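You operate a simulated robot arm through the tools that you are given. There is no shell and no other tool. Be economical: measure what you need, move in short steps, check, and stop when the job is done.

The job below is to be done with a simulated two-armed robot. You get a single attempt, and the scene is never put back.

JOB
Take the grey cloth from the beige table and lay it out flat on the teal table.

The check looks at the end state, three seconds after you hand in, the way a careful person would. Anything else that was tipped, shoved, dropped, spilled or broken makes it a failure. Flat cloth is picked up by pressing the open fingertips on it (5 to 10 N) and closing them slowly along it; thin cloth reads only 2 to 8 mm in the jaws.

ROBOT AND FRAMES
Two 7-joint arms with two-finger parallel grippers on one trunk, on a base that drives. Base frame: it is fixed to the floor where the robot stands at the start and does not move with it; the origin is under the middle of the robot, x ahead of it, y to its left, z up; the surface under the hand at the start is at about z = 800. Readings come in mm, rad, newtons and seconds.
The left shoulder is at the start at [20, 170, 1078], the right one opposite. With the tool pointing down near the work surface each hand reaches from about 220 to 680 mm from the robot's upright axis, wherever it stands, measured 20 degrees to its own side. Places, roughly: teal table [2800, -800, 800]. Payload 3.8 kg a hand.
The TCP of each hand is the grasp point between the finger pads, 30 mm short of the fingertips. In the tool frame z runs along the fingers and y along their closing line. Largest opening 110 mm; finger width 20, thickness 10; the body of the gripper, 48 by 112 mm, starts 55 mm behind the TCP.
Orientation is that of the tool frame in the base frame, as [roll, pitch, yaw] about the fixed x, y, z axes, in that order (R = Rz(yaw) Ry(pitch) Rx(roll)). With the fingers straight down and closing along the base's y, the tool's x points along the base's -x, its y along +y and its z along -z.

CONTROLS
- The arms move only by the tool servo_tool. It takes "left_commands", "right_commands" or both (then of equal length, played together; a hand with none holds still); each is a list that holds one entry, the list of rows, each a list of 7 numbers: the shift along the tool's x, y, z in units of 250 mm (1.0 is 250 mm), then the turn, a rotation vector about the tool's x, y, z in units of 180 degrees (1.0 is 180 degrees), then the finger opening in mm, from 0 to 110. In form: [[[dx, dy, dz, wx, wy, wz, fingers], ...]]. A call has 1 to 8 rows; each row is the pose to reach, as a shift and turn from the pose commanded when the call began, along the tool's axes at that moment. A call with a number of a shift or a turn outside -1 to 1 is refused whole. Each row takes 0.2 s and may step no farther than 50 mm and 0.15 rad from the row before; otherwise, or with a gripper value out of range, the whole call is refused. Where a pose cannot be reached the arm comes as near as it can. A force on the tool above 40 N (or 10 N above the force at the start of the call, whichever is more), or a blocked arm, ends the call early, and 0.2 s more pass. Each finger travels about 72 mm/s and halts on what it meets, pressing with about 30 N; the grip force reading is that of the motor and also rises with nothing between the fingers. The clock runs only during rows and for 0.2 s after the last one: add rows that repeat a pose to give the fingers time. The reply holds the time, the measured pose of the TCP, the force on the tool along the base axes, the opening and the grip force, in the units named above and with some noise, with the torque about the TCP (base axes, N m) and any sound that the robot's microphone picked up.
- Cameras (640 x 400 px; columns grow to the right, rows downward): "scene" is now at [111.2, 13.4, 1239.3]; the picture's right is [0.14, -0.99, 0.00], its down [-0.48, -0.07, -0.88] and it looks along [0.87, 0.12, -0.48] (base axes); focal length 283 px, centre (320, 200). "left" rides on the left gripper at [72, -17, -103] in its tool frame; the picture's right is [0.23, 0.97, 0.00], its down [-0.76, 0.18, -0.62] and it looks along [-0.61, 0.14, 0.78] (tool axes); focal length 222 px, centre (320, 200). "right" rides on the right gripper at [72, 17, -103] in its tool frame; the picture's right is [-0.23, 0.97, 0.00], its down [-0.76, -0.18, -0.62] and it looks along [-0.61, -0.14, 0.78] (tool axes); focal length 222 px, centre (320, 200). There is no depth. A picture from a camera that has moved, and an enlarged one, comes with that camera's place and axes in the base frame and with its lens.
- capture(camera): a new picture of that camera. It takes no simulated time.
- raise_lower(by): slides the trunk up (or, below 0, down) by that many mm; the arms and the scene camera ride with it, the base frame stays. It gives what a move gives, with no picture.
- steer(legs): drives the robot by 1 to 6 legs, each [ahead, turn to the left] in mm and rad, along the robot's own axes; the way and the turn of a leg run together, so that a leg with both is an arc; at most 1500 mm and 3.142 rad a leg. The arms and the cameras ride along, it lands a little off, and it stops where it bumps. It gives what a move gives.
- turn_head(pan, tilt): turns the head with the scene camera to pan (to the left, within 1.396 rad either way) and tilt (down, from -0.506 to 1.204), counted from straight ahead of the robot. It gives what a move gives.
- close_up(camera, box): a new picture of the part [left, top, right, bottom] of that camera's present view, enlarged. It takes no simulated time.
- job_done(): hands the job in; it is judged then, once.

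Go step by step. Nothing tells you exact positions but the pictures and the camera data: compare them with the known pose of the tool, close in by small moves and look again before you grip or let go. The budget is 120 turns and 88 pictures, counting those below and the enlarged ones. Unless the task says otherwise, let go and move clear before handing in, and close with one line.

The tools are called after "Call:" by a JSON object that holds its "op" and its "data". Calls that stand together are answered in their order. servo_tool: Moves the arms, as the interface text tells. Its arguments: {"type":"object","properties":{"left_commands":{"type":"array","items":{"type":"array","items":{"type":"array","items":{"type":"number"}}}},"right_commands":{"type":"array","items":{"type":"array","items":{"type":"array","items":{"type":"number"}}}}},"required":[]} The other tools are called the same way: raise_lower (by) slides the trunk up or down; steer (legs) drives the base; turn_head (pan, tilt) turns the head that bears the scene camera; capture (camera) takes a picture; close_up (camera, box) takes an enlarged picture of a part of a camera's view; job_done () hands the job in.

At the start:

```text
time: 0.0
left_ee_pos: [447.7, 192.5, 1036.9]
left_orientation: [-3.141, 0.0, -3.14]
left_ft_force: [-0.8, 1.1, -0.7]
left_moment: [-0.02, -0.01, 0.04]
left_width: 110.4
left_grip_force: 0.0
right_ee_pos: [463.9, -139.4, 955.2]
right_orientation: [-3.141, 0.002, -3.14]
right_ft_force: [0.4, -0.4, -0.1]
right_moment: [0.0, 0.01, 0.0]
right_width: 110.1
right_grip_force: 0.1
trunk travel left (down, up): [-175.0, 395.0]
robot x, y, heading: [0.6, 0.5, 0.002]
head pan, tilt: [0.138, 0.503]
```

scene: 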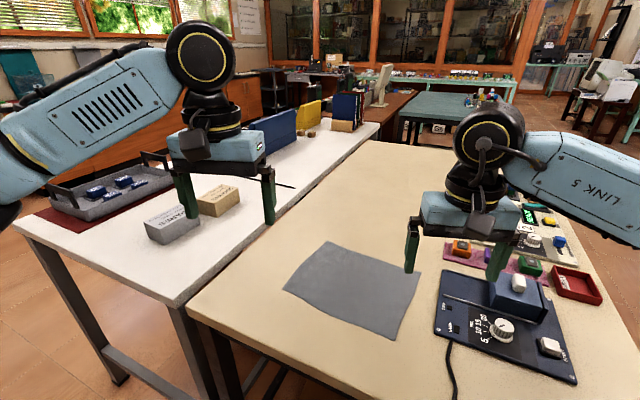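
right: 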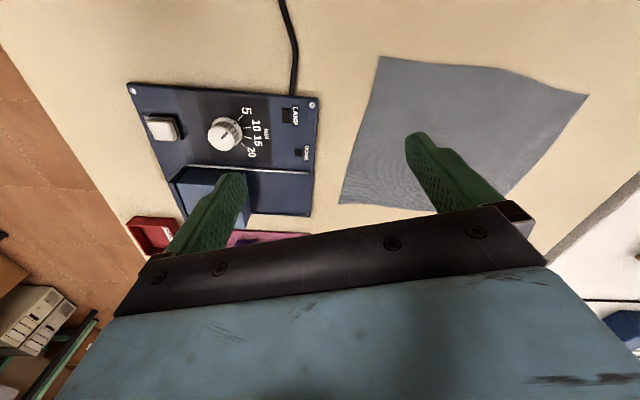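
left: 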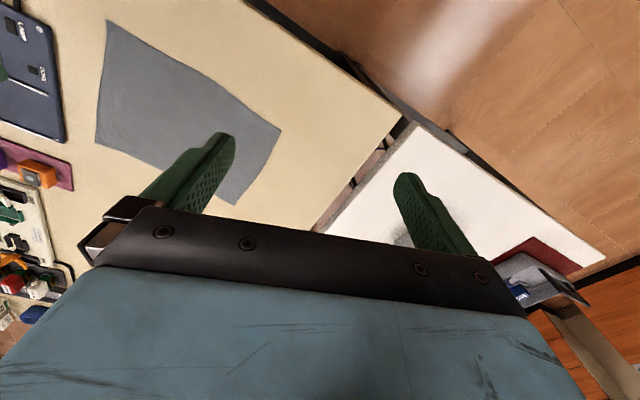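

I see the grey cloth on the near part of the beige table, with corners at about [692,72], [603,-142], [430,-66] and [513,144]. Before touching it I'll look at the route and the teal table.

Call:
{"op": "close_up", "data": {"camera": "scene", "box": [340, 40, 640, 228]}}

Call:
{"op": "close_up", "data": {"camera": "scene", "box": [260, 220, 460, 345]}}

Call:
{"op": "turn_head", "data": {"pan": -0.9, "tilt": 0.4}}

Call:
{"op": "capture", "data": {"camera": "scene"}}

```text
2.13 times, centred on (490, 134) of scene
camera zoom: at [111.2, 13.4, 1239.3], right [0.14, -0.99, 0.0], down [-0.48, -0.07, -0.88], along [0.87, 0.12, -0.48], focal length 602 px, centre (-42, 340)
```

zoom: 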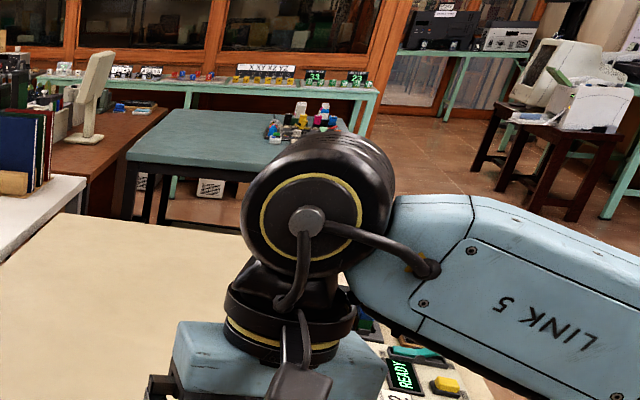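

```text
3.20 times, centred on (360, 282) of scene
camera zoom: at [111.2, 13.4, 1239.3], right [0.14, -0.99, 0.0], down [-0.48, -0.07, -0.88], along [0.87, 0.12, -0.48], focal length 905 px, centre (192, -64)
```

zoom: 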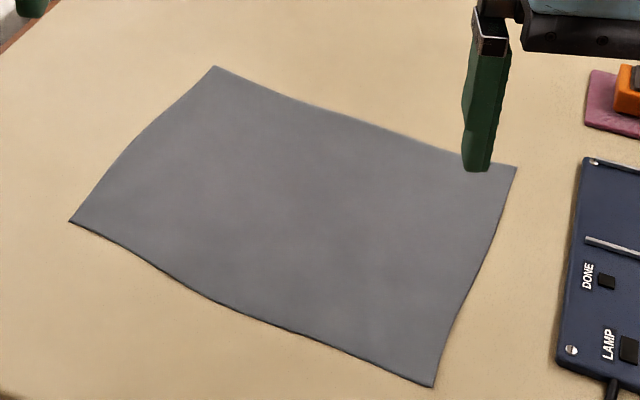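

```text
time: 1.3
left_ee_pos: [446.5, 193.1, 1036.3]
left_orientation: [-3.141, -0.001, -3.14]
left_ft_force: [-0.6, -0.8, 0.0]
left_moment: [0.03, -0.02, -0.06]
left_width: 110.0
left_grip_force: 0.1
right_ee_pos: [462.7, -139.4, 954.9]
right_orientation: [3.142, 0.001, 3.141]
right_ft_force: [-0.6, -0.8, -0.6]
right_moment: [0.01, 0.01, 0.02]
right_width: 109.8
right_grip_force: 0.1
trunk travel left (down, up): [-175.0, 395.0]
robot x, y, heading: [-1.2, -0.4, 0.002]
head pan, tilt: [-0.901, 0.4]
```

```text
82 pictures are left
camera scene: at [78.7, -71.7, 1248.6], right [-0.78, -0.62, 0.0], down [-0.24, 0.3, -0.92], along [0.57, -0.72, -0.39], focal length 283 px, centre (320, 200)
```

scene: 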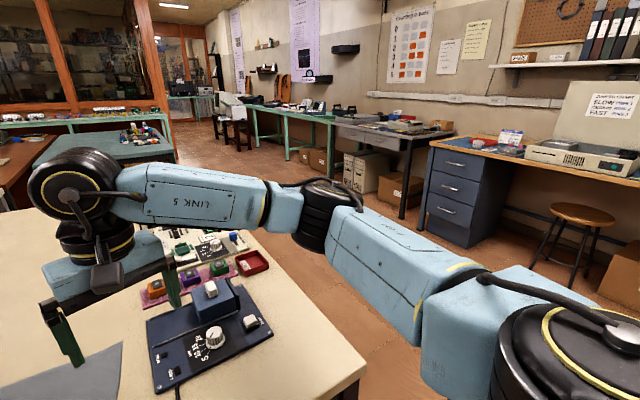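

The cloth is about 236 x 191 mm, turned roughly -21.6°. I'll bring both hands over its near-edge corners, with the closing line along that edge and 40 mm open.

Call:
{"op": "servo_tool", "data": {"left_commands": [[[-0.056, -0.063, 0.125, 0, 0, 0.024, 90], [-0.112, -0.126, 0.25, 0, 0, 0.048, 70], [-0.168, -0.19, 0.375, 0, 0, 0.072, 50], [-0.224, -0.253, 0.5, 0, 0, 0.096, 40], [-0.28, -0.316, 0.624, 0, 0, 0.12, 40], [-0.28, -0.316, 0.624, 0, 0, 0.12, 40]]], "right_commands": [[[0.007, 0.074, 0.06, 0, 0, 0.024, 90], [0.015, 0.148, 0.12, 0, 0, 0.048, 70], [0.022, 0.223, 0.18, 0, 0, 0.072, 50], [0.03, 0.297, 0.24, 0, 0, 0.096, 40], [0.037, 0.371, 0.3, 0, 0, 0.12, 40], [0.037, 0.371, 0.3, 0, 0, 0.12, 40]]]}}

Call:
{"op": "turn_head", "data": {"pan": 0.0, "tilt": 0.75}}

Call:
{"op": "capture", "data": {"camera": "scene"}}

Call:
{"op": "capture", "data": {"camera": "left"}}

Call:
{"op": "capture", "data": {"camera": "right"}}

```text
time: 2.7
left_ee_pos: [516.3, 115.7, 880.0]
left_orientation: [-3.141, 0.0, 2.765]
left_ft_force: [-0.9, -0.4, 0.3]
left_moment: [0.02, 0.02, 0.02]
left_width: 40.1
left_grip_force: 0.1
right_ee_pos: [453.5, -46.6, 881.3]
right_orientation: [3.141, -0.001, 2.764]
right_ft_force: [-0.8, -0.2, 0.0]
right_moment: [0.0, -0.01, -0.03]
right_width: 39.8
right_grip_force: 0.0
trunk travel left (down, up): [-175.0, 395.0]
robot x, y, heading: [1.4, -1.1, -0.003]
head pan, tilt: [-0.901, 0.4]
```

```text
time: 3.9
left_ee_pos: [516.5, 113.9, 880.9]
left_orientation: [3.139, -0.001, 2.766]
left_ft_force: [-0.7, -0.7, -0.4]
left_moment: [0.05, 0.0, 0.01]
left_width: 39.8
left_grip_force: 0.1
right_ee_pos: [453.6, -46.7, 881.1]
right_orientation: [3.141, 0.001, 2.764]
right_ft_force: [0.3, -0.5, 0.0]
right_moment: [-0.03, -0.01, -0.01]
right_width: 39.8
right_grip_force: 0.0
trunk travel left (down, up): [-175.0, 395.0]
robot x, y, heading: [-0.0, 2.1, 0.002]
head pan, tilt: [0.0, 0.75]
```

```text
81 pictures are left
camera scene: at [104.0, 0.8, 1217.6], right [0.0, -1.0, 0.0], down [-0.68, 0.0, -0.73], along [0.73, 0.0, -0.68], focal length 283 px, centre (320, 200)
```

scene: 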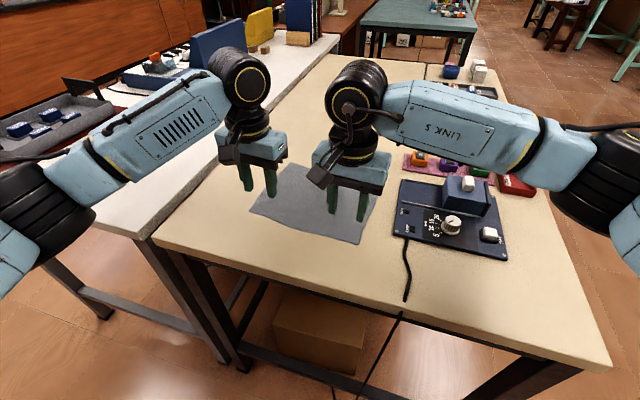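

```text
80 pictures are left
camera left: at [444.0, 126.4, 983.4], right [0.15, 0.99, 0.0], down [0.77, -0.11, 0.62], along [0.62, -0.09, -0.78], focal length 222 px, centre (320, 200)
```

left: 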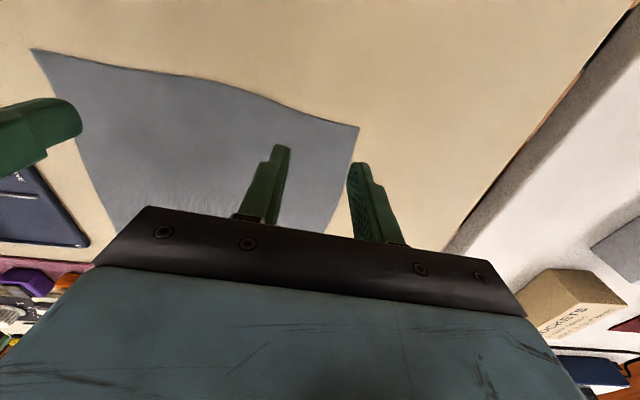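

```text
79 pictures are left
camera right: at [392.0, -5.0, 983.9], right [0.57, 0.82, 0.0], down [0.64, -0.45, 0.62], along [0.51, -0.36, -0.78], focal length 222 px, centre (320, 200)
```

right: 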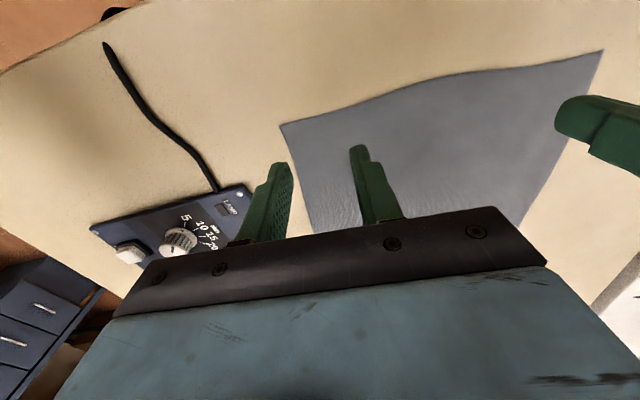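

Both hand cameras confirm the corners at about [517,148] and [429,-71], with the table at about z=800. I'll lower both hands until the fingertips are just above the cloth.

Call:
{"op": "servo_tool", "data": {"left_commands": [[[0, 0, 0.1, 0, 0, 0, 40], [0, 0, 0.184, 0, 0, 0, 40], [0, 0, 0.184, 0, 0, 0, 40]]], "right_commands": [[[0, 0, 0.1, 0, 0, 0, 40], [0, 0, 0.188, 0, 0, 0, 40], [0, 0, 0.188, 0, 0, 0, 40]]]}}

Call:
{"op": "close_up", "data": {"camera": "scene", "box": [220, 120, 420, 245]}}

```text
time: 4.7
left_ee_pos: [517.7, 114.2, 835.9]
left_orientation: [-3.141, 0.001, 2.765]
left_ft_force: [0.4, -1.0, 0.0]
left_moment: [0.02, 0.02, -0.03]
left_width: 40.0
left_grip_force: 0.2
right_ee_pos: [453.1, -46.6, 833.1]
right_orientation: [3.141, 0.001, 2.765]
right_ft_force: [0.8, 0.6, -0.5]
right_moment: [0.02, -0.01, 0.03]
right_width: 40.0
right_grip_force: 0.0
trunk travel left (down, up): [-175.0, 395.0]
robot x, y, heading: [1.3, -2.1, -0.001]
head pan, tilt: [0.0, 0.75]
```

```text
3.20 times, centred on (320, 182) of scene
camera zoom: at [103.9, 0.9, 1217.6], right [0.0, -1.0, 0.0], down [-0.68, 0.0, -0.73], along [0.73, 0.0, -0.68], focal length 905 px, centre (320, 256)
```

zoom: 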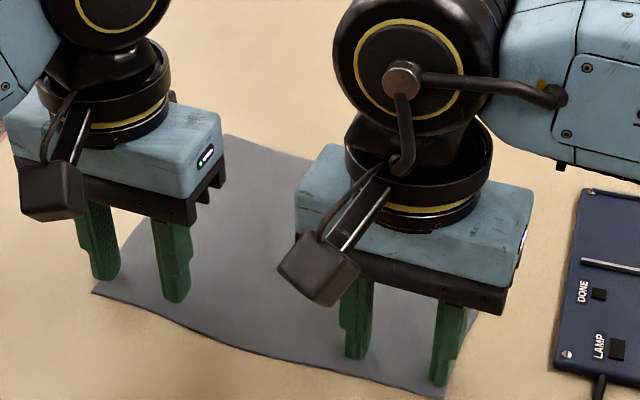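

The fingertips sit over the cloth just inside the near edge. I'll press gently in 1 mm steps and read the force.

Call:
{"op": "servo_tool", "data": {"left_commands": [[[0, 0, 0.005, 0, 0, 0, 40], [0, 0, 0.01, 0, 0, 0, 40], [0, 0, 0.014, 0, 0, 0, 40], [0, 0, 0.018, 0, 0, 0, 40], [0, 0, 0.018, 0, 0, 0, 40]]], "right_commands": [[[0, 0, 0.003, 0, 0, 0, 40], [0, 0, 0.006, 0, 0, 0, 40], [0, 0, 0.01, 0, 0, 0, 40], [0, 0, 0.014, 0, 0, 0, 40], [0, 0, 0.014, 0, 0, 0, 40]]]}}

```text
time: 5.9
left_ee_pos: [516.4, 115.1, 831.1]
left_orientation: [3.141, 0.001, 2.767]
left_ft_force: [1.2, -0.4, 4.1]
left_moment: [-0.03, -0.04, 0.0]
left_width: 40.1
left_grip_force: 0.0
right_ee_pos: [454.1, -46.3, 830.6]
right_orientation: [-3.141, -0.001, 2.765]
right_ft_force: [1.0, -0.5, 3.3]
right_moment: [-0.04, -0.01, 0.0]
right_width: 40.2
right_grip_force: 0.0
trunk travel left (down, up): [-175.0, 395.0]
robot x, y, heading: [2.4, 3.2, -0.004]
head pan, tilt: [0.0, 0.75]
```

Contact is made at about 4 N on each hand. I'll ease the left hand off, press the right to about 7 N and close it slowly.

Call:
{"op": "servo_tool", "data": {"left_commands": [[[0, 0, -0.02, 0, 0, 0, 40], [0, 0, -0.02, 0, 0, 0, 40], [0, 0, -0.02, 0, 0, 0, 40], [0, 0, -0.02, 0, 0, 0, 40], [0, 0, -0.02, 0, 0, 0, 40], [0, 0, -0.02, 0, 0, 0, 40], [0, 0, -0.02, 0, 0, 0, 40], [0, 0, -0.02, 0, 0, 0, 40]]], "right_commands": [[[0, 0, 0.004, 0, 0, 0, 40], [0, 0, 0.004, 0, 0, 0, 35], [0, 0, 0.004, 0, 0, 0, 30], [0, 0, 0.004, 0, 0, 0, 25], [0, 0, 0.004, 0, 0, 0, 20], [0, 0, 0.004, 0, 0, 0, 15], [0, 0, 0.004, 0, 0, 0, 10], [0, 0, 0.004, 0, 0, 0, 5]]]}}

Call:
{"op": "servo_tool", "data": {"right_commands": [[[0, 0, 0, 0, 0, 0, 0], [0, 0, 0, 0, 0, 0, 0], [0, 0, 0, 0, 0, 0, 0]]]}}

Call:
{"op": "close_up", "data": {"camera": "scene", "box": [220, 120, 420, 245]}}

Call:
{"op": "close_up", "data": {"camera": "right", "box": [220, 80, 420, 230]}}

```text
time: 7.7
left_ee_pos: [517.1, 114.3, 835.3]
left_orientation: [-3.141, 0.002, 2.768]
left_ft_force: [0.4, 0.0, 0.8]
left_moment: [0.02, 0.01, 0.0]
left_width: 39.9
left_grip_force: 0.0
right_ee_pos: [452.7, -45.9, 830.9]
right_orientation: [3.139, 0.003, 2.764]
right_ft_force: [1.9, 0.5, 23.6]
right_moment: [-0.07, 0.02, 0.02]
right_width: 4.3
right_grip_force: 0.0
trunk travel left (down, up): [-175.0, 395.0]
robot x, y, heading: [1.0, 0.8, 0.001]
head pan, tilt: [0.0, 0.75]
```

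```text
time: 8.5
left_ee_pos: [517.3, 114.5, 836.0]
left_orientation: [3.141, 0.002, 2.766]
left_ft_force: [-0.6, 0.2, 0.4]
left_moment: [0.02, -0.02, 0.0]
left_width: 40.1
left_grip_force: 0.1
right_ee_pos: [453.5, -46.3, 831.0]
right_orientation: [3.139, 0.003, 2.765]
right_ft_force: [1.9, 3.7, 23.3]
right_moment: [0.06, -0.04, -0.01]
right_width: 1.9
right_grip_force: 29.9
trunk travel left (down, up): [-175.0, 395.0]
robot x, y, heading: [-0.2, 0.0, 0.001]
head pan, tilt: [0.0, 0.75]
```

```text
3.20 times, centred on (320, 182) of scene
camera zoom: at [102.7, 1.3, 1217.7], right [0.0, -1.0, 0.0], down [-0.68, 0.0, -0.73], along [0.73, 0.0, -0.68], focal length 905 px, centre (320, 256)
```

zoom: 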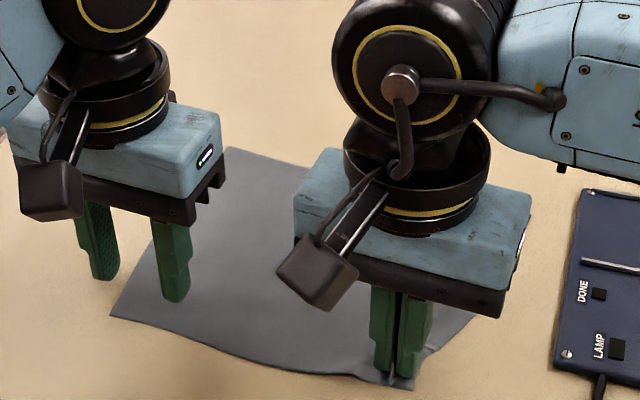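

```text
2.67 times, centred on (320, 155) of right
camera zoom: at [390.9, -3.7, 933.6], right [0.57, 0.82, 0.0], down [0.64, -0.45, 0.62], along [0.51, -0.35, -0.78], focal length 592 px, centre (320, 320)
```

zoom: 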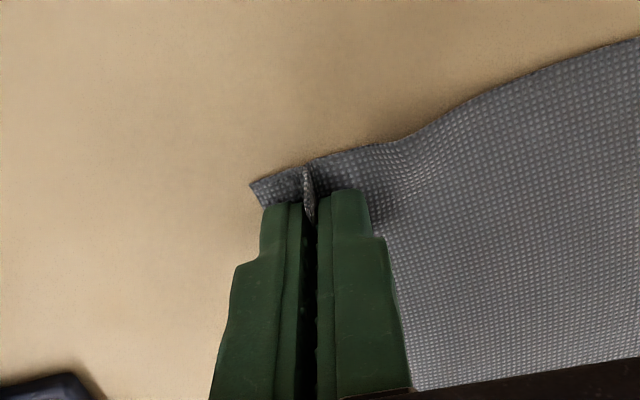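

The right hand holds a clean pleat (1.9 mm in the jaws). The far-left corner shifted to about [496,134], so I'll relieve the right press and re-place the left hand.

Call:
{"op": "servo_tool", "data": {"left_commands": [[[0.02, -0.038, -0.03, 0, 0, -0.02, 40], [0.043, -0.077, -0.03, 0, 0, -0.045, 40], [0.043, -0.077, 0, 0, 0, -0.045, 40], [0.043, -0.077, 0, 0, 0, -0.045, 40]]], "right_commands": [[[0, 0, -0.004, 0, 0, 0, 0], [0, 0, -0.008, 0, 0, 0, 0], [0, 0, -0.01, 0, 0, 0, 0], [0, 0, -0.01, 0, 0, 0, 0]]]}}

Call:
{"op": "capture", "data": {"camera": "left"}}

Call:
{"op": "close_up", "data": {"camera": "scene", "box": [220, 120, 420, 245]}}

```text
time: 9.5
left_ee_pos: [498.0, 99.9, 834.4]
left_orientation: [3.141, 0.001, 2.907]
left_ft_force: [0.0, -0.1, 0.4]
left_moment: [0.01, -0.01, -0.03]
left_width: 40.0
left_grip_force: 0.0
right_ee_pos: [452.3, -46.4, 832.0]
right_orientation: [-3.14, 0.0, 2.765]
right_ft_force: [0.6, 1.3, 9.1]
right_moment: [0.03, -0.03, 0.01]
right_width: 2.1
right_grip_force: 30.1
trunk travel left (down, up): [-175.0, 395.0]
robot x, y, heading: [-1.5, -1.0, 0.002]
head pan, tilt: [0.0, 0.75]
```

```text
75 pictures are left
camera left: at [425.2, 102.5, 938.1], right [0.0, 1.0, 0.0], down [0.78, 0.0, 0.62], along [0.62, 0.0, -0.78], focal length 222 px, centre (320, 200)
```

left: 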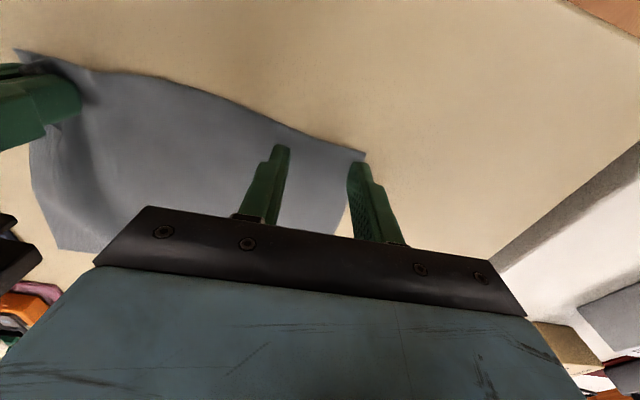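

```text
3.20 times, centred on (320, 182) of scene
camera zoom: at [103.5, 1.1, 1217.5], right [0.0, -1.0, 0.0], down [-0.68, 0.0, -0.73], along [0.73, 0.0, -0.68], focal length 905 px, centre (320, 256)
```

zoom: 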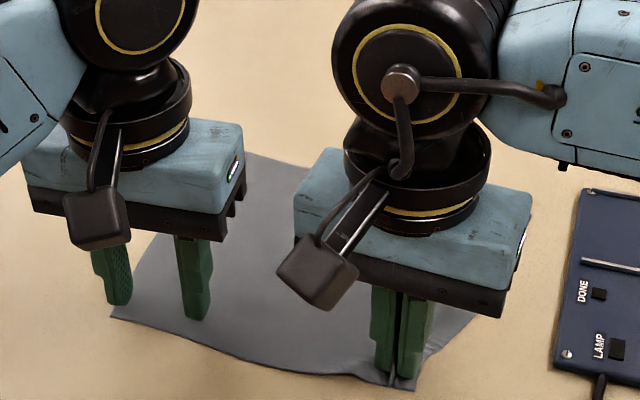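

The left corner is confirmed at about [496,133]. I'll shift the left hand 8 mm inward, press to about 7 N and close slowly.

Call:
{"op": "servo_tool", "data": {"left_commands": [[[0, -0.032, 0, 0, 0, 0, 40], [0, -0.032, 0.012, 0, 0, 0, 40], [0, -0.032, 0.02, 0, 0, 0, 40], [0, -0.032, 0.024, 0, 0, 0, 40], [0, -0.032, 0.024, 0, 0, 0, 40]]]}}

Call:
{"op": "servo_tool", "data": {"left_commands": [[[0, 0, 0, 0, 0, 0, 35], [0, 0, 0, 0, 0, 0, 30], [0, 0, 0, 0, 0, 0, 25], [0, 0, 0, 0, 0, 0, 20], [0, 0, 0, 0, 0, 0, 15], [0, 0, 0, 0, 0, 0, 10], [0, 0, 0, 0, 0, 0, 5], [0, 0, 0, 0, 0, 0, 0]]]}}

Call:
{"op": "servo_tool", "data": {"left_commands": [[[0, 0, 0, 0, 0, 0, 0], [0, 0, 0, 0, 0, 0, 0]]]}}

Call:
{"op": "close_up", "data": {"camera": "scene", "box": [220, 120, 420, 245]}}

Call:
{"op": "close_up", "data": {"camera": "left", "box": [220, 80, 420, 230]}}

```text
time: 10.7
left_ee_pos: [498.1, 91.8, 830.9]
left_orientation: [3.14, 0.004, 2.907]
left_ft_force: [-0.3, 0.8, 14.6]
left_moment: [0.28, 0.02, 0.0]
left_width: 40.0
left_grip_force: 0.2
right_ee_pos: [452.8, -46.2, 831.9]
right_orientation: [-3.141, 0.001, 2.764]
right_ft_force: [0.2, -0.2, 0.3]
right_moment: [0.01, -0.01, -0.01]
right_width: 2.0
right_grip_force: 30.8
trunk travel left (down, up): [-175.0, 395.0]
robot x, y, heading: [1.9, -2.5, 0.0]
head pan, tilt: [0.0, 0.75]
```

```text
time: 12.5
left_ee_pos: [497.0, 91.5, 831.2]
left_orientation: [-3.141, 0.005, 2.909]
left_ft_force: [0.1, -2.6, 25.8]
left_moment: [0.02, 0.11, 0.0]
left_width: 1.9
left_grip_force: 30.2
right_ee_pos: [452.6, -46.6, 831.5]
right_orientation: [3.14, 0.0, 2.764]
right_ft_force: [1.8, 4.0, 0.3]
right_moment: [0.09, 0.01, 0.02]
right_width: 2.1
right_grip_force: 29.4
trunk travel left (down, up): [-175.0, 395.0]
robot x, y, heading: [-1.5, 0.8, -0.002]
head pan, tilt: [0.0, 0.75]
```

```text
time: 13.1
left_ee_pos: [496.1, 90.8, 830.9]
left_orientation: [3.141, 0.004, 2.907]
left_ft_force: [-1.3, -3.3, 26.5]
left_moment: [-0.01, 0.12, 0.04]
left_width: 1.6
left_grip_force: 29.9
right_ee_pos: [453.2, -46.2, 832.5]
right_orientation: [3.139, 0.002, 2.763]
right_ft_force: [1.2, 4.8, -0.1]
right_moment: [0.15, -0.05, 0.0]
right_width: 2.3
right_grip_force: 29.5
trunk travel left (down, up): [-175.0, 395.0]
robot x, y, heading: [3.1, -0.5, -0.0]
head pan, tilt: [0.0, 0.75]
```

```text
3.20 times, centred on (320, 182) of scene
camera zoom: at [102.3, 0.6, 1217.8], right [0.0, -1.0, 0.0], down [-0.68, 0.0, -0.73], along [0.73, 0.0, -0.68], focal length 905 px, centre (320, 256)
```

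zoom: 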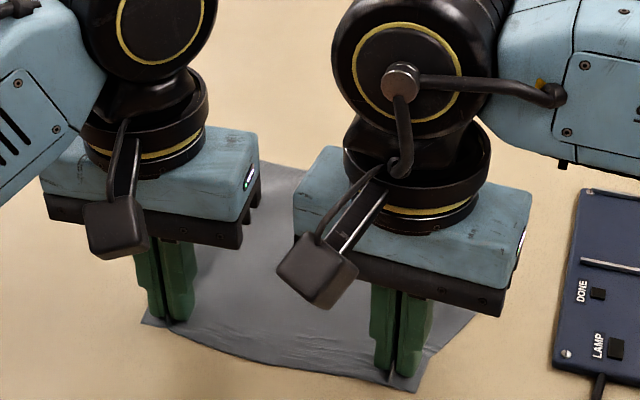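

```text
2.67 times, centred on (320, 155) of left
camera zoom: at [423.0, 94.0, 934.2], right [0.01, 1.0, 0.0], down [0.78, 0.0, 0.63], along [0.63, 0.0, -0.78], focal length 592 px, centre (320, 320)
```

zoom: 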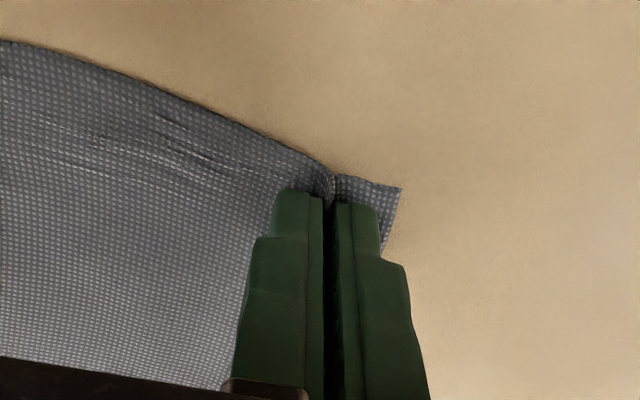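

Both corners are held. I'll lift with the trunk so the hands keep their relation to each other.

Call:
{"op": "raise_lower", "data": {"by": 300}}

Call:
{"op": "capture", "data": {"camera": "scene"}}

```text
time: 16.1
left_ee_pos: [498.7, 93.3, 1128.6]
left_orientation: [-3.142, 0.0, 2.909]
left_ft_force: [-0.5, -2.4, 0.0]
left_moment: [-0.11, 0.03, -0.02]
left_width: 1.6
left_grip_force: 29.7
right_ee_pos: [453.8, -46.5, 1131.1]
right_orientation: [-3.141, 0.001, 2.764]
right_ft_force: [1.2, 3.6, 0.0]
right_moment: [0.13, -0.01, 0.02]
right_width: 2.1
right_grip_force: 30.5
trunk travel left (down, up): [-475.0, 95.0]
robot x, y, heading: [3.2, -2.3, 0.001]
head pan, tilt: [0.0, 0.75]
```

```text
71 pictures are left
camera scene: at [104.1, 0.9, 1517.4], right [0.0, -1.0, 0.0], down [-0.68, 0.0, -0.73], along [0.73, 0.0, -0.68], focal length 283 px, centre (320, 200)
```

scene: 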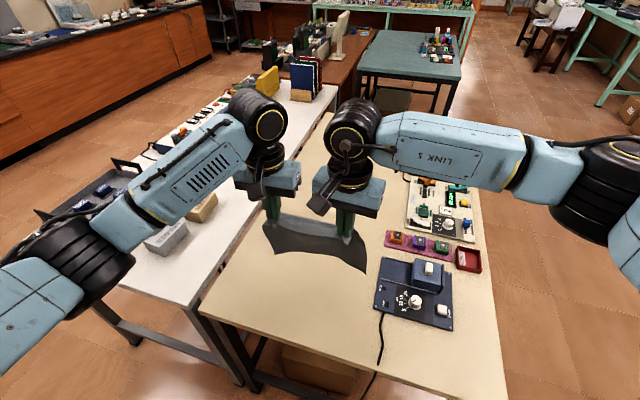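

The cloth hangs from both hands. Now I'll zoom in on the teal table to choose a free spot and the approach.

Call:
{"op": "close_up", "data": {"camera": "scene", "box": [320, 0, 520, 125]}}

Call:
{"op": "turn_head", "data": {"pan": -0.6, "tilt": 0.55}}

Call:
{"op": "capture", "data": {"camera": "scene"}}

```text
3.20 times, centred on (420, 62) of scene
camera zoom: at [104.1, 0.9, 1517.4], right [0.0, -1.0, 0.0], down [-0.68, 0.0, -0.73], along [0.73, 0.0, -0.68], focal length 905 px, centre (0, 640)
```

zoom: 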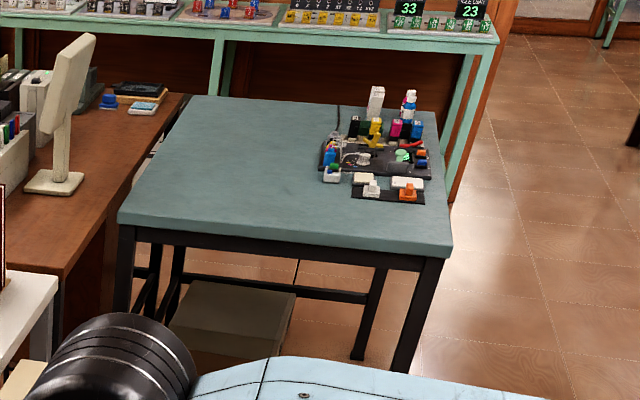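

```text
time: 17.1
left_ee_pos: [498.9, 92.2, 1129.5]
left_orientation: [-3.14, -0.001, 2.908]
left_ft_force: [0.2, -4.0, -0.5]
left_moment: [-0.09, 0.04, 0.0]
left_width: 1.8
left_grip_force: 29.9
right_ee_pos: [452.8, -45.7, 1131.8]
right_orientation: [-3.141, -0.001, 2.764]
right_ft_force: [0.7, 3.4, -0.2]
right_moment: [0.12, -0.05, 0.04]
right_width: 1.9
right_grip_force: 30.6
trunk travel left (down, up): [-475.0, 95.0]
robot x, y, heading: [-4.4, -0.3, -0.003]
head pan, tilt: [-0.6, 0.55]
```

```text
69 pictures are left
camera scene: at [95.3, -49.8, 1534.9], right [-0.56, -0.83, 0.0], down [-0.43, 0.29, -0.85], along [0.7, -0.48, -0.52], focal length 283 px, centre (320, 200)
```

scene: 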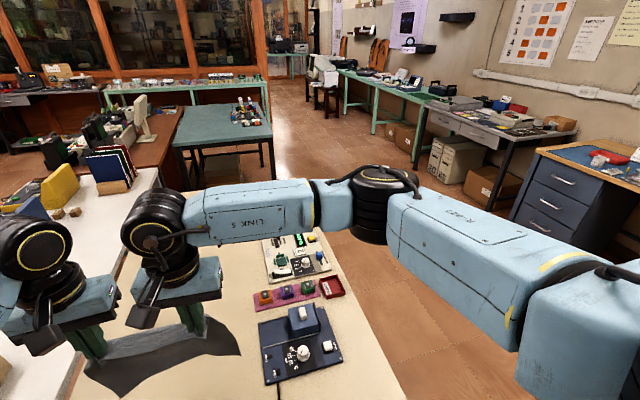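

The teal table is roughly 740 x 1180 mm with its long axis at about -17°. Its left half and near strip are free, and there's a gap of about 780 mm between it and the beige table. I'll look down to see my own base size before planning the drive.

Call:
{"op": "turn_head", "data": {"pan": -1.39, "tilt": 1.2}}

Call:
{"op": "capture", "data": {"camera": "scene"}}

```text
time: 18.2
left_ee_pos: [498.0, 92.9, 1130.1]
left_orientation: [-3.141, -0.001, 2.907]
left_ft_force: [-1.6, -3.1, 0.5]
left_moment: [-0.1, 0.0, -0.01]
left_width: 1.9
left_grip_force: 30.3
right_ee_pos: [453.0, -45.2, 1131.5]
right_orientation: [3.139, -0.001, 2.764]
right_ft_force: [0.9, 3.7, -0.9]
right_moment: [0.09, -0.03, 0.04]
right_width: 1.8
right_grip_force: 29.9
trunk travel left (down, up): [-475.0, 95.0]
robot x, y, heading: [1.2, -2.0, -0.002]
head pan, tilt: [-1.389, 1.201]
```

```text
68 pictures are left
camera scene: at [31.3, -54.1, 1485.8], right [-0.98, -0.18, 0.0], down [-0.17, 0.92, -0.36], along [0.07, -0.36, -0.93], focal length 283 px, centre (320, 200)
```

scene: 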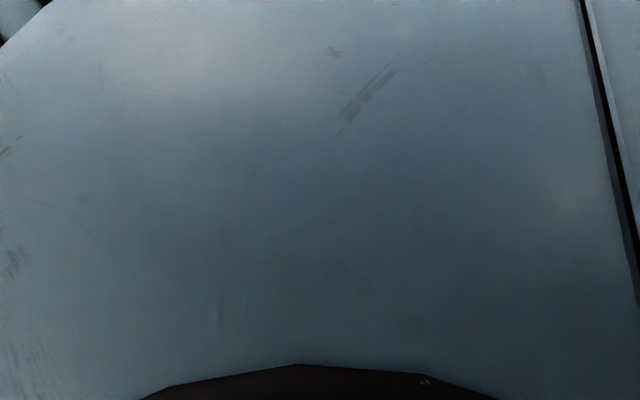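

That view shows only my own shoulder. I'll look straight down at the front instead.

Call:
{"op": "turn_head", "data": {"pan": 0.0, "tilt": 1.2}}

Call:
{"op": "capture", "data": {"camera": "scene"}}

```text
time: 19.8
left_ee_pos: [498.3, 93.9, 1130.2]
left_orientation: [-3.14, 0.0, 2.907]
left_ft_force: [-1.5, -3.8, 0.4]
left_moment: [-0.11, 0.05, 0.02]
left_width: 1.7
left_grip_force: 30.6
right_ee_pos: [453.4, -46.2, 1131.9]
right_orientation: [-3.142, 0.0, 2.766]
right_ft_force: [0.9, 2.8, 0.3]
right_moment: [0.09, -0.01, 0.01]
right_width: 1.8
right_grip_force: 30.3
trunk travel left (down, up): [-475.0, 95.0]
robot x, y, heading: [0.5, -1.0, -0.002]
head pan, tilt: [0.0, 1.201]
```

```text
67 pictures are left
camera scene: at [77.0, 0.8, 1485.8], right [0.0, -1.0, 0.0], down [-0.93, 0.0, -0.36], along [0.36, 0.0, -0.93], focal length 283 px, centre (320, 200)
```

scene: 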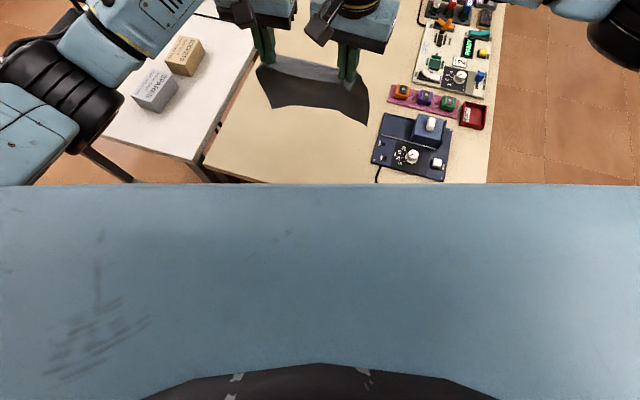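

I can't see the base itself, so I'll assume about 300 mm radius and drive cautiously. First I'll raise the trunk for clearance, then turn right in place to head out past the beige table's near right corner.

Call:
{"op": "raise_lower", "data": {"by": 90}}

Call:
{"op": "turn_head", "data": {"pan": 0.0, "tilt": 0.55}}

Call:
{"op": "steer", "data": {"legs": [[0, -0.9]]}}

Call:
{"op": "capture", "data": {"camera": "scene"}}

```text
time: 21.0
left_ee_pos: [498.3, 92.6, 1220.1]
left_orientation: [-3.141, 0.0, 2.908]
left_ft_force: [-0.5, -2.8, 0.6]
left_moment: [-0.1, 0.04, 0.01]
left_width: 1.7
left_grip_force: 30.6
right_ee_pos: [454.1, -46.3, 1221.5]
right_orientation: [-3.141, -0.001, 2.765]
right_ft_force: [1.9, 4.3, -0.6]
right_moment: [0.11, -0.06, 0.05]
right_width: 1.8
right_grip_force: 30.1
trunk travel left (down, up): [-565.0, 5.0]
robot x, y, heading: [1.8, -1.4, -0.0]
head pan, tilt: [0.0, 1.201]
```

```text
time: 22.0
left_ee_pos: [497.8, 92.1, 1220.0]
left_orientation: [3.14, 0.001, 2.909]
left_ft_force: [-1.1, -3.5, 0.7]
left_moment: [-0.08, 0.02, -0.01]
left_width: 1.9
left_grip_force: 30.4
right_ee_pos: [454.1, -45.3, 1222.1]
right_orientation: [-3.141, 0.0, 2.764]
right_ft_force: [0.4, 3.3, -0.1]
right_moment: [0.13, -0.01, 0.02]
right_width: 2.1
right_grip_force: 30.1
trunk travel left (down, up): [-565.0, 5.0]
robot x, y, heading: [-0.9, 0.2, 0.001]
head pan, tilt: [0.0, 0.55]
```

```text
time: 24.8
left_ee_pos: [382.5, -332.6, 1219.2]
left_orientation: [3.141, 0.001, 2.008]
left_ft_force: [-2.3, -1.1, -0.2]
left_moment: [-0.04, 0.09, -0.01]
left_width: 1.6
left_grip_force: 30.0
right_ee_pos: [247.3, -384.2, 1221.8]
right_orientation: [-3.141, 0.0, 1.865]
right_ft_force: [4.2, 1.1, 1.0]
right_moment: [0.06, -0.12, 0.08]
right_width: 2.2
right_grip_force: 30.0
trunk travel left (down, up): [-565.0, 5.0]
robot x, y, heading: [-3.0, 0.3, -0.898]
head pan, tilt: [0.0, 0.55]
```

```text
66 pictures are left
camera scene: at [68.8, -86.0, 1624.9], right [-0.78, -0.62, 0.0], down [-0.33, 0.41, -0.85], along [0.53, -0.67, -0.52], focal length 283 px, centre (320, 200)
```

scene: 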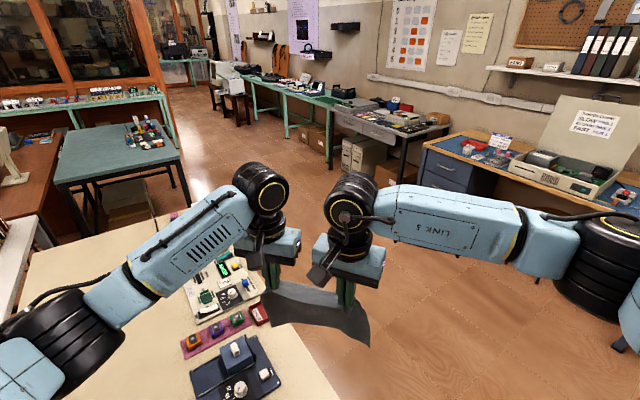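

The turn went smoothly and the aisle ahead is wide. I'll finish the turn and drive out into it.

Call:
{"op": "steer", "data": {"legs": [[0, -0.97], [900, 0]]}}

Call:
{"op": "capture", "data": {"camera": "scene"}}

```text
time: 31.9
left_ee_pos: [-313.7, -1343.9, 1219.4]
left_orientation: [-3.141, -0.001, 1.04]
left_ft_force: [-4.6, 1.4, -0.3]
left_moment: [0.09, 0.08, 0.04]
left_width: 2.0
left_grip_force: 30.1
right_ee_pos: [-435.6, -1260.5, 1221.8]
right_orientation: [-3.141, 0.001, 0.896]
right_ft_force: [3.9, -2.4, -0.5]
right_moment: [-0.1, -0.09, 0.05]
right_width: 1.9
right_grip_force: 29.2
trunk travel left (down, up): [-565.0, 5.0]
robot x, y, heading: [-258.3, -840.7, -1.868]
head pan, tilt: [0.0, 0.55]
```

```text
65 pictures are left
camera scene: at [-289.4, -945.4, 1624.9], right [-0.96, 0.29, 0.0], down [0.15, 0.5, -0.85], along [-0.25, -0.82, -0.52], focal length 283 px, centre (320, 200)
```

scene: 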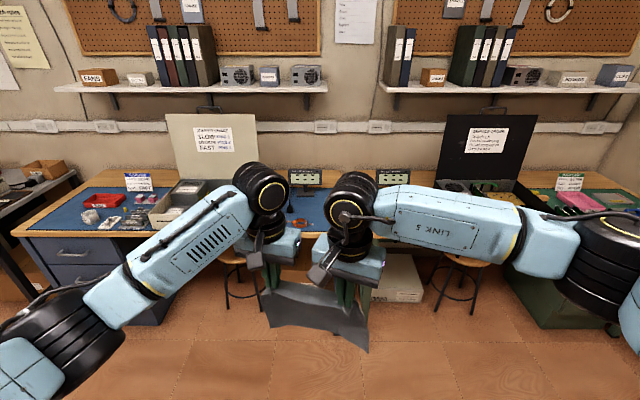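

I'm in the aisle at (-258, -841). Now I'll turn left to run parallel to the beige table and drive on.

Call:
{"op": "steer", "data": {"legs": [[0, 1.571], [1000, 0]]}}

Call:
{"op": "capture", "data": {"camera": "scene"}}

```text
time: 40.9
left_ee_pos: [1199.4, -1202.6, 1219.8]
left_orientation: [-3.141, 0.0, 2.599]
left_ft_force: [-1.5, -2.7, 0.7]
left_moment: [-0.08, 0.08, -0.03]
left_width: 1.8
left_grip_force: 30.4
right_ee_pos: [1115.3, -1321.1, 1223.3]
right_orientation: [3.141, 0.0, 2.455]
right_ft_force: [1.9, 2.6, 0.1]
right_moment: [0.12, -0.06, -0.04]
right_width: 2.4
right_grip_force: 30.0
trunk travel left (down, up): [-565.0, 5.0]
robot x, y, heading: [697.1, -1142.0, -0.307]
head pan, tilt: [0.0, 0.55]
```

```text
64 pictures are left
camera scene: at [803.3, -1172.6, 1624.9], right [-0.3, -0.95, 0.0], down [-0.5, 0.16, -0.85], along [0.81, -0.26, -0.52], focal length 283 px, centre (320, 200)
```

scene: 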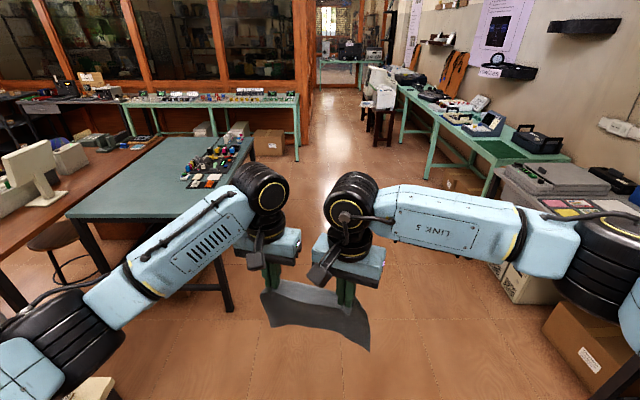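

I'm at (697,-1142), beside the end of the beige table. I'll pan the head left to measure the gap and the teal table's corners better.

Call:
{"op": "turn_head", "data": {"pan": 0.6, "tilt": 0.55}}

Call:
{"op": "capture", "data": {"camera": "scene"}}

```text
time: 41.9
left_ee_pos: [1200.1, -1203.0, 1218.5]
left_orientation: [3.141, 0.0, 2.599]
left_ft_force: [-0.4, -3.0, 0.2]
left_moment: [-0.1, 0.04, -0.02]
left_width: 1.8
left_grip_force: 29.8
right_ee_pos: [1116.4, -1320.5, 1221.6]
right_orientation: [-3.14, 0.001, 2.457]
right_ft_force: [1.7, 2.4, -0.5]
right_moment: [0.07, -0.07, -0.01]
right_width: 1.8
right_grip_force: 29.6
trunk travel left (down, up): [-565.0, 5.0]
robot x, y, heading: [694.2, -1141.4, -0.309]
head pan, tilt: [0.6, 0.55]
```

```text
63 pictures are left
camera scene: at [803.7, -1119.6, 1624.9], right [0.29, -0.96, 0.0], down [-0.5, -0.15, -0.85], along [0.82, 0.25, -0.52], focal length 283 px, centre (320, 200)
```

scene: 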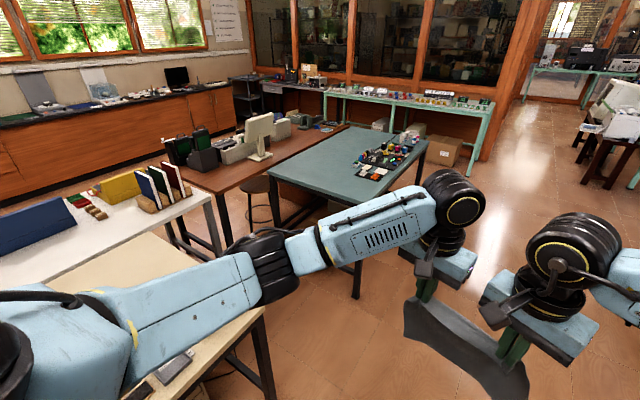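

The gap between the tables is about 800 mm, and the stool I can see stands beyond it. The teal objects stay in the far right part, so I'll aim for the free near-left strip. I'll drive along the aisle to the gap's mouth and turn to face into it.

Call:
{"op": "steer", "data": {"legs": [[0, -0.023], [885, 0]]}}

Call:
{"op": "steer", "data": {"legs": [[0, 1.571]]}}

Call:
{"op": "turn_head", "data": {"pan": 0.0, "tilt": 0.6}}

Call:
{"op": "capture", "data": {"camera": "scene"}}

```text
time: 46.9
left_ee_pos: [2037.0, -1509.2, 1219.8]
left_orientation: [-3.141, -0.001, 2.568]
left_ft_force: [-2.1, -2.9, -0.5]
left_moment: [-0.11, 0.05, -0.07]
left_width: 1.6
left_grip_force: 30.3
right_ee_pos: [1949.1, -1625.8, 1220.8]
right_orientation: [-3.141, 0.001, 2.427]
right_ft_force: [1.6, 3.1, -0.4]
right_moment: [0.09, -0.05, 0.0]
right_width: 1.7
right_grip_force: 30.4
trunk travel left (down, up): [-565.0, 5.0]
robot x, y, heading: [1539.1, -1430.8, -0.341]
head pan, tilt: [0.6, 0.55]
```

```text
time: 51.2
left_ee_pos: [1602.2, -928.5, 1219.5]
left_orientation: [-3.14, -0.002, -2.118]
left_ft_force: [2.4, -1.6, 0.4]
left_moment: [-0.03, -0.11, -0.02]
left_width: 1.6
left_grip_force: 29.9
right_ee_pos: [1719.7, -1014.7, 1222.8]
right_orientation: [3.141, 0.0, -2.259]
right_ft_force: [-2.3, 1.9, -0.1]
right_moment: [0.04, 0.1, 0.01]
right_width: 1.9
right_grip_force: 29.9
trunk travel left (down, up): [-565.0, 5.0]
robot x, y, heading: [1535.7, -1431.2, 1.252]
head pan, tilt: [0.6, 0.55]
```

```text
time: 52.2
left_ee_pos: [1602.0, -929.0, 1219.4]
left_orientation: [-3.141, 0.001, -2.116]
left_ft_force: [2.7, -1.8, 0.5]
left_moment: [-0.05, -0.06, -0.01]
left_width: 1.5
left_grip_force: 30.5
right_ee_pos: [1719.5, -1014.3, 1222.4]
right_orientation: [3.14, 0.0, -2.259]
right_ft_force: [-1.9, 1.0, 0.5]
right_moment: [0.04, 0.06, -0.05]
right_width: 1.9
right_grip_force: 30.0
trunk travel left (down, up): [-565.0, 5.0]
robot x, y, heading: [1531.8, -1431.0, 1.262]
head pan, tilt: [0.0, 0.6]
```

```text
62 pictures are left
camera scene: at [1570.1, -1326.7, 1620.4], right [0.95, -0.31, 0.0], down [-0.17, -0.54, -0.83], along [0.25, 0.79, -0.56], focal length 283 px, centre (320, 200)
```

scene: 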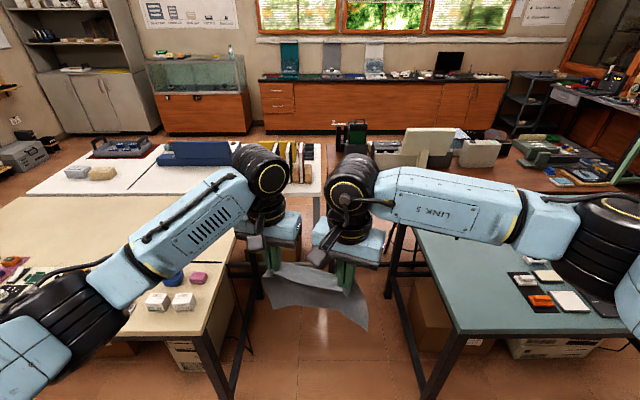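

The gap's corners are confirmed: beige at [1379,-760] and teal at [2119,-978], with me centred between them. I'll drive in in two steps.

Call:
{"op": "steer", "data": {"legs": [[0, -0.015], [450, 0]]}}

Call:
{"op": "capture", "data": {"camera": "scene"}}

```text
time: 55.2
left_ee_pos: [1748.7, -501.5, 1219.2]
left_orientation: [3.141, 0.0, -2.125]
left_ft_force: [2.9, -2.1, -0.6]
left_moment: [-0.09, -0.07, -0.04]
left_width: 1.5
left_grip_force: 30.4
right_ee_pos: [1865.7, -587.0, 1221.1]
right_orientation: [-3.141, 0.001, -2.268]
right_ft_force: [-1.6, 1.5, -0.9]
right_moment: [0.04, 0.09, -0.01]
right_width: 1.9
right_grip_force: 30.3
trunk travel left (down, up): [-565.0, 5.0]
robot x, y, heading: [1680.6, -1002.6, 1.254]
head pan, tilt: [0.0, 0.6]
```

```text
61 pictures are left
camera scene: at [1714.5, -898.4, 1620.4], right [0.95, -0.31, 0.0], down [-0.18, -0.54, -0.83], along [0.26, 0.78, -0.56], focal length 283 px, centre (320, 200)
```

scene: 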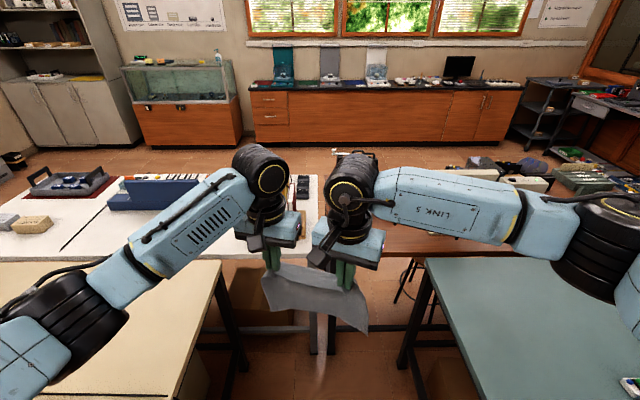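

The lane ends at the white and brown tables about 470 mm beyond my stop point. I'll go on 370 mm, then turn right part-way to face the teal table.

Call:
{"op": "steer", "data": {"legs": [[0, -0.02], [370, 0]]}}

Call:
{"op": "steer", "data": {"legs": [[0, -0.65]]}}

Call:
{"op": "capture", "data": {"camera": "scene"}}

```text
time: 58.0
left_ee_pos: [1881.4, -152.7, 1219.8]
left_orientation: [3.141, -0.001, -2.145]
left_ft_force: [1.7, -1.1, 0.2]
left_moment: [-0.04, -0.04, -0.03]
left_width: 1.6
left_grip_force: 30.0
right_ee_pos: [1997.6, -240.6, 1221.0]
right_orientation: [3.141, 0.0, -2.287]
right_ft_force: [-3.2, 1.9, 0.0]
right_moment: [0.03, 0.06, -0.02]
right_width: 2.2
right_grip_force: 30.5
trunk travel left (down, up): [-565.0, 5.0]
robot x, y, heading: [1805.2, -652.6, 1.23]
head pan, tilt: [0.0, 0.6]
```

```text
time: 60.1
left_ee_pos: [2170.3, -302.8, 1219.1]
left_orientation: [-3.141, -0.001, -2.799]
left_ft_force: [0.3, -2.5, 0.2]
left_moment: [-0.06, -0.03, 0.04]
left_width: 1.9
left_grip_force: 30.3
right_ee_pos: [2208.6, -443.1, 1221.3]
right_orientation: [3.139, 0.001, -2.938]
right_ft_force: [-0.2, 2.7, 0.0]
right_moment: [0.08, 0.05, 0.06]
right_width: 2.1
right_grip_force: 30.6
trunk travel left (down, up): [-565.0, 5.0]
robot x, y, heading: [1803.9, -653.8, 0.577]
head pan, tilt: [0.0, 0.6]
```

```text
60 pictures are left
camera scene: at [1895.4, -592.2, 1620.4], right [0.55, -0.84, 0.0], down [-0.47, -0.31, -0.83], along [0.69, 0.45, -0.56], focal length 283 px, centre (320, 200)
```

scene: 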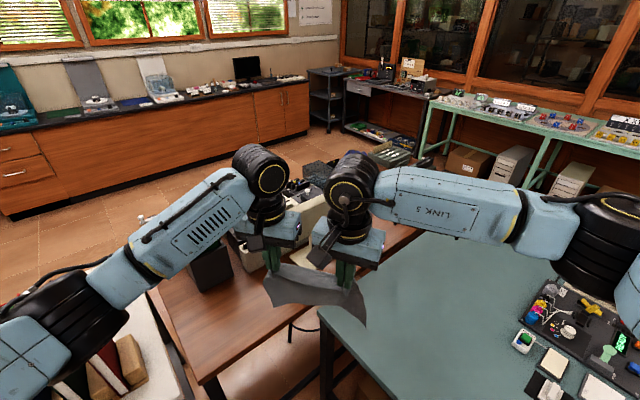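

No bump, and the teal table's near-left corner is in view. I'll turn the rest so I face roughly world heading -0.02.

Call:
{"op": "steer", "data": {"legs": [[0, -0.6]]}}

Call:
{"op": "turn_head", "data": {"pan": 0.0, "tilt": 0.75}}

Call:
{"op": "capture", "data": {"camera": "scene"}}

```text
time: 62.2
left_ee_pos: [2303.6, -569.9, 1219.9]
left_orientation: [-3.141, 0.001, 2.887]
left_ft_force: [-0.3, -1.1, -0.1]
left_moment: [-0.07, 0.03, 0.02]
left_width: 1.7
left_grip_force: 29.8
right_ee_pos: [2256.1, -706.4, 1221.4]
right_orientation: [3.139, 0.0, 2.746]
right_ft_force: [0.5, 1.9, 0.7]
right_moment: [0.08, -0.01, 0.02]
right_width: 1.9
right_grip_force: 29.8
trunk travel left (down, up): [-565.0, 5.0]
robot x, y, heading: [1804.8, -656.8, -0.02]
head pan, tilt: [0.0, 0.6]
```

```text
time: 62.9
left_ee_pos: [2303.2, -569.7, 1219.6]
left_orientation: [-3.138, 0.002, 2.886]
left_ft_force: [-0.7, -2.2, -0.3]
left_moment: [-0.07, 0.01, 0.02]
left_width: 1.7
left_grip_force: 30.0
right_ee_pos: [2256.1, -707.5, 1221.7]
right_orientation: [3.138, 0.002, 2.745]
right_ft_force: [0.5, 2.8, 0.9]
right_moment: [0.04, -0.01, -0.03]
right_width: 2.1
right_grip_force: 30.1
trunk travel left (down, up): [-565.0, 5.0]
robot x, y, heading: [1798.7, -652.5, -0.022]
head pan, tilt: [0.0, 0.75]
```

```text
59 pictures are left
camera scene: at [1907.5, -653.9, 1607.6], right [-0.02, -1.0, 0.0], down [-0.68, 0.01, -0.73], along [0.73, -0.01, -0.68], focal length 283 px, centre (320, 200)
```

scene: 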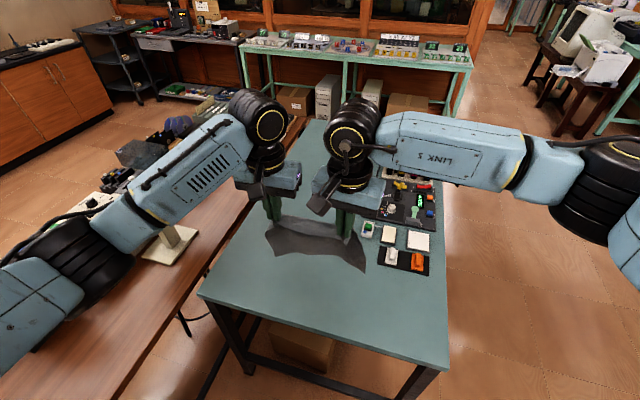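

I now face the teal table squarely; its near corners are at [2360,-282] and [2133,-983], and the objects sit to the right and far. I'll move 50 mm closer, which keeps the same clearance as at the start, then set the arms farther out and left.

Call:
{"op": "steer", "data": {"legs": [[50, 0.0]]}}

```text
time: 63.8
left_ee_pos: [2351.9, -570.7, 1218.8]
left_orientation: [-3.138, -0.001, 2.889]
left_ft_force: [0.5, -2.8, -0.8]
left_moment: [-0.05, 0.02, 0.03]
left_width: 1.7
left_grip_force: 30.5
right_ee_pos: [2304.1, -707.7, 1220.9]
right_orientation: [3.141, 0.002, 2.748]
right_ft_force: [1.0, 3.6, -0.5]
right_moment: [0.07, 0.0, 0.05]
right_width: 1.9
right_grip_force: 29.9
trunk travel left (down, up): [-565.0, 5.0]
robot x, y, heading: [1852.2, -652.4, -0.016]
head pan, tilt: [0.0, 0.75]
```

No bump. Now both hands move together 140 mm outward and 60 mm left over the free area, still high.

Call:
{"op": "servo_tool", "data": {"left_commands": [[[-0.082, 0.029, 0, 0, 0, 0, 0], [-0.163, 0.059, 0, 0, 0, 0, 0], [-0.245, 0.088, 0, 0, 0, 0, 0], [-0.326, 0.117, 0, 0, 0, 0, 0], [-0.408, 0.146, 0, 0, 0, 0, 0], [-0.489, 0.176, 0, 0, 0, 0, 0], [-0.571, 0.205, 0, 0, 0, 0, 0], [-0.571, 0.205, 0, 0, 0, 0, 0]]], "right_commands": [[[-0.077, 0.04, 0, 0, 0, 0, 0], [-0.153, 0.081, 0, 0, 0, 0, 0], [-0.23, 0.121, 0, 0, 0, 0, 0], [-0.306, 0.162, 0, 0, 0, 0, 0], [-0.383, 0.202, 0, 0, 0, 0, 0], [-0.459, 0.243, 0, 0, 0, 0, 0], [-0.536, 0.283, 0, 0, 0, 0, 0], [-0.536, 0.283, 0, 0, 0, 0, 0]]]}}

Call:
{"op": "capture", "data": {"camera": "scene"}}

```text
time: 65.6
left_ee_pos: [2481.6, -554.1, 1220.0]
left_orientation: [-3.141, 0.001, 2.885]
left_ft_force: [0.4, -1.3, 0.1]
left_moment: [0.02, 0.02, -0.01]
left_width: 1.4
left_grip_force: 30.6
left hand out of reach, approached as far as the arm can: row 7, 8
right_ee_pos: [2454.5, -694.5, 1223.9]
right_orientation: [3.14, -0.001, 2.751]
right_ft_force: [-0.2, 0.3, -0.2]
right_moment: [0.07, 0.01, 0.02]
right_width: 1.8
right_grip_force: 29.7
trunk travel left (down, up): [-565.0, 5.0]
robot x, y, heading: [1856.0, -651.9, -0.016]
head pan, tilt: [0.0, 0.75]
```

```text
58 pictures are left
camera scene: at [1956.5, -656.4, 1607.5], right [-0.02, -1.0, 0.0], down [-0.68, 0.01, -0.73], along [0.73, -0.01, -0.68], focal length 283 px, centre (320, 200)
```

scene: 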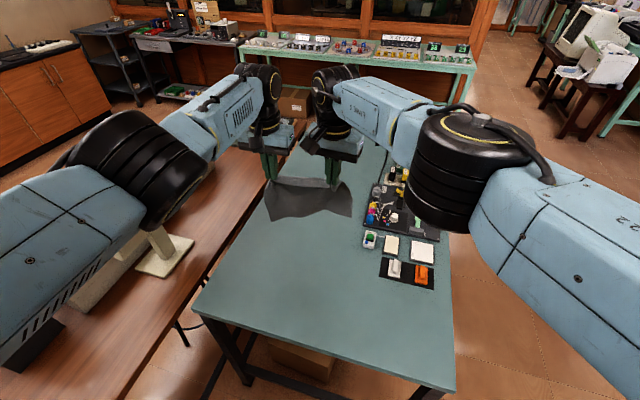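

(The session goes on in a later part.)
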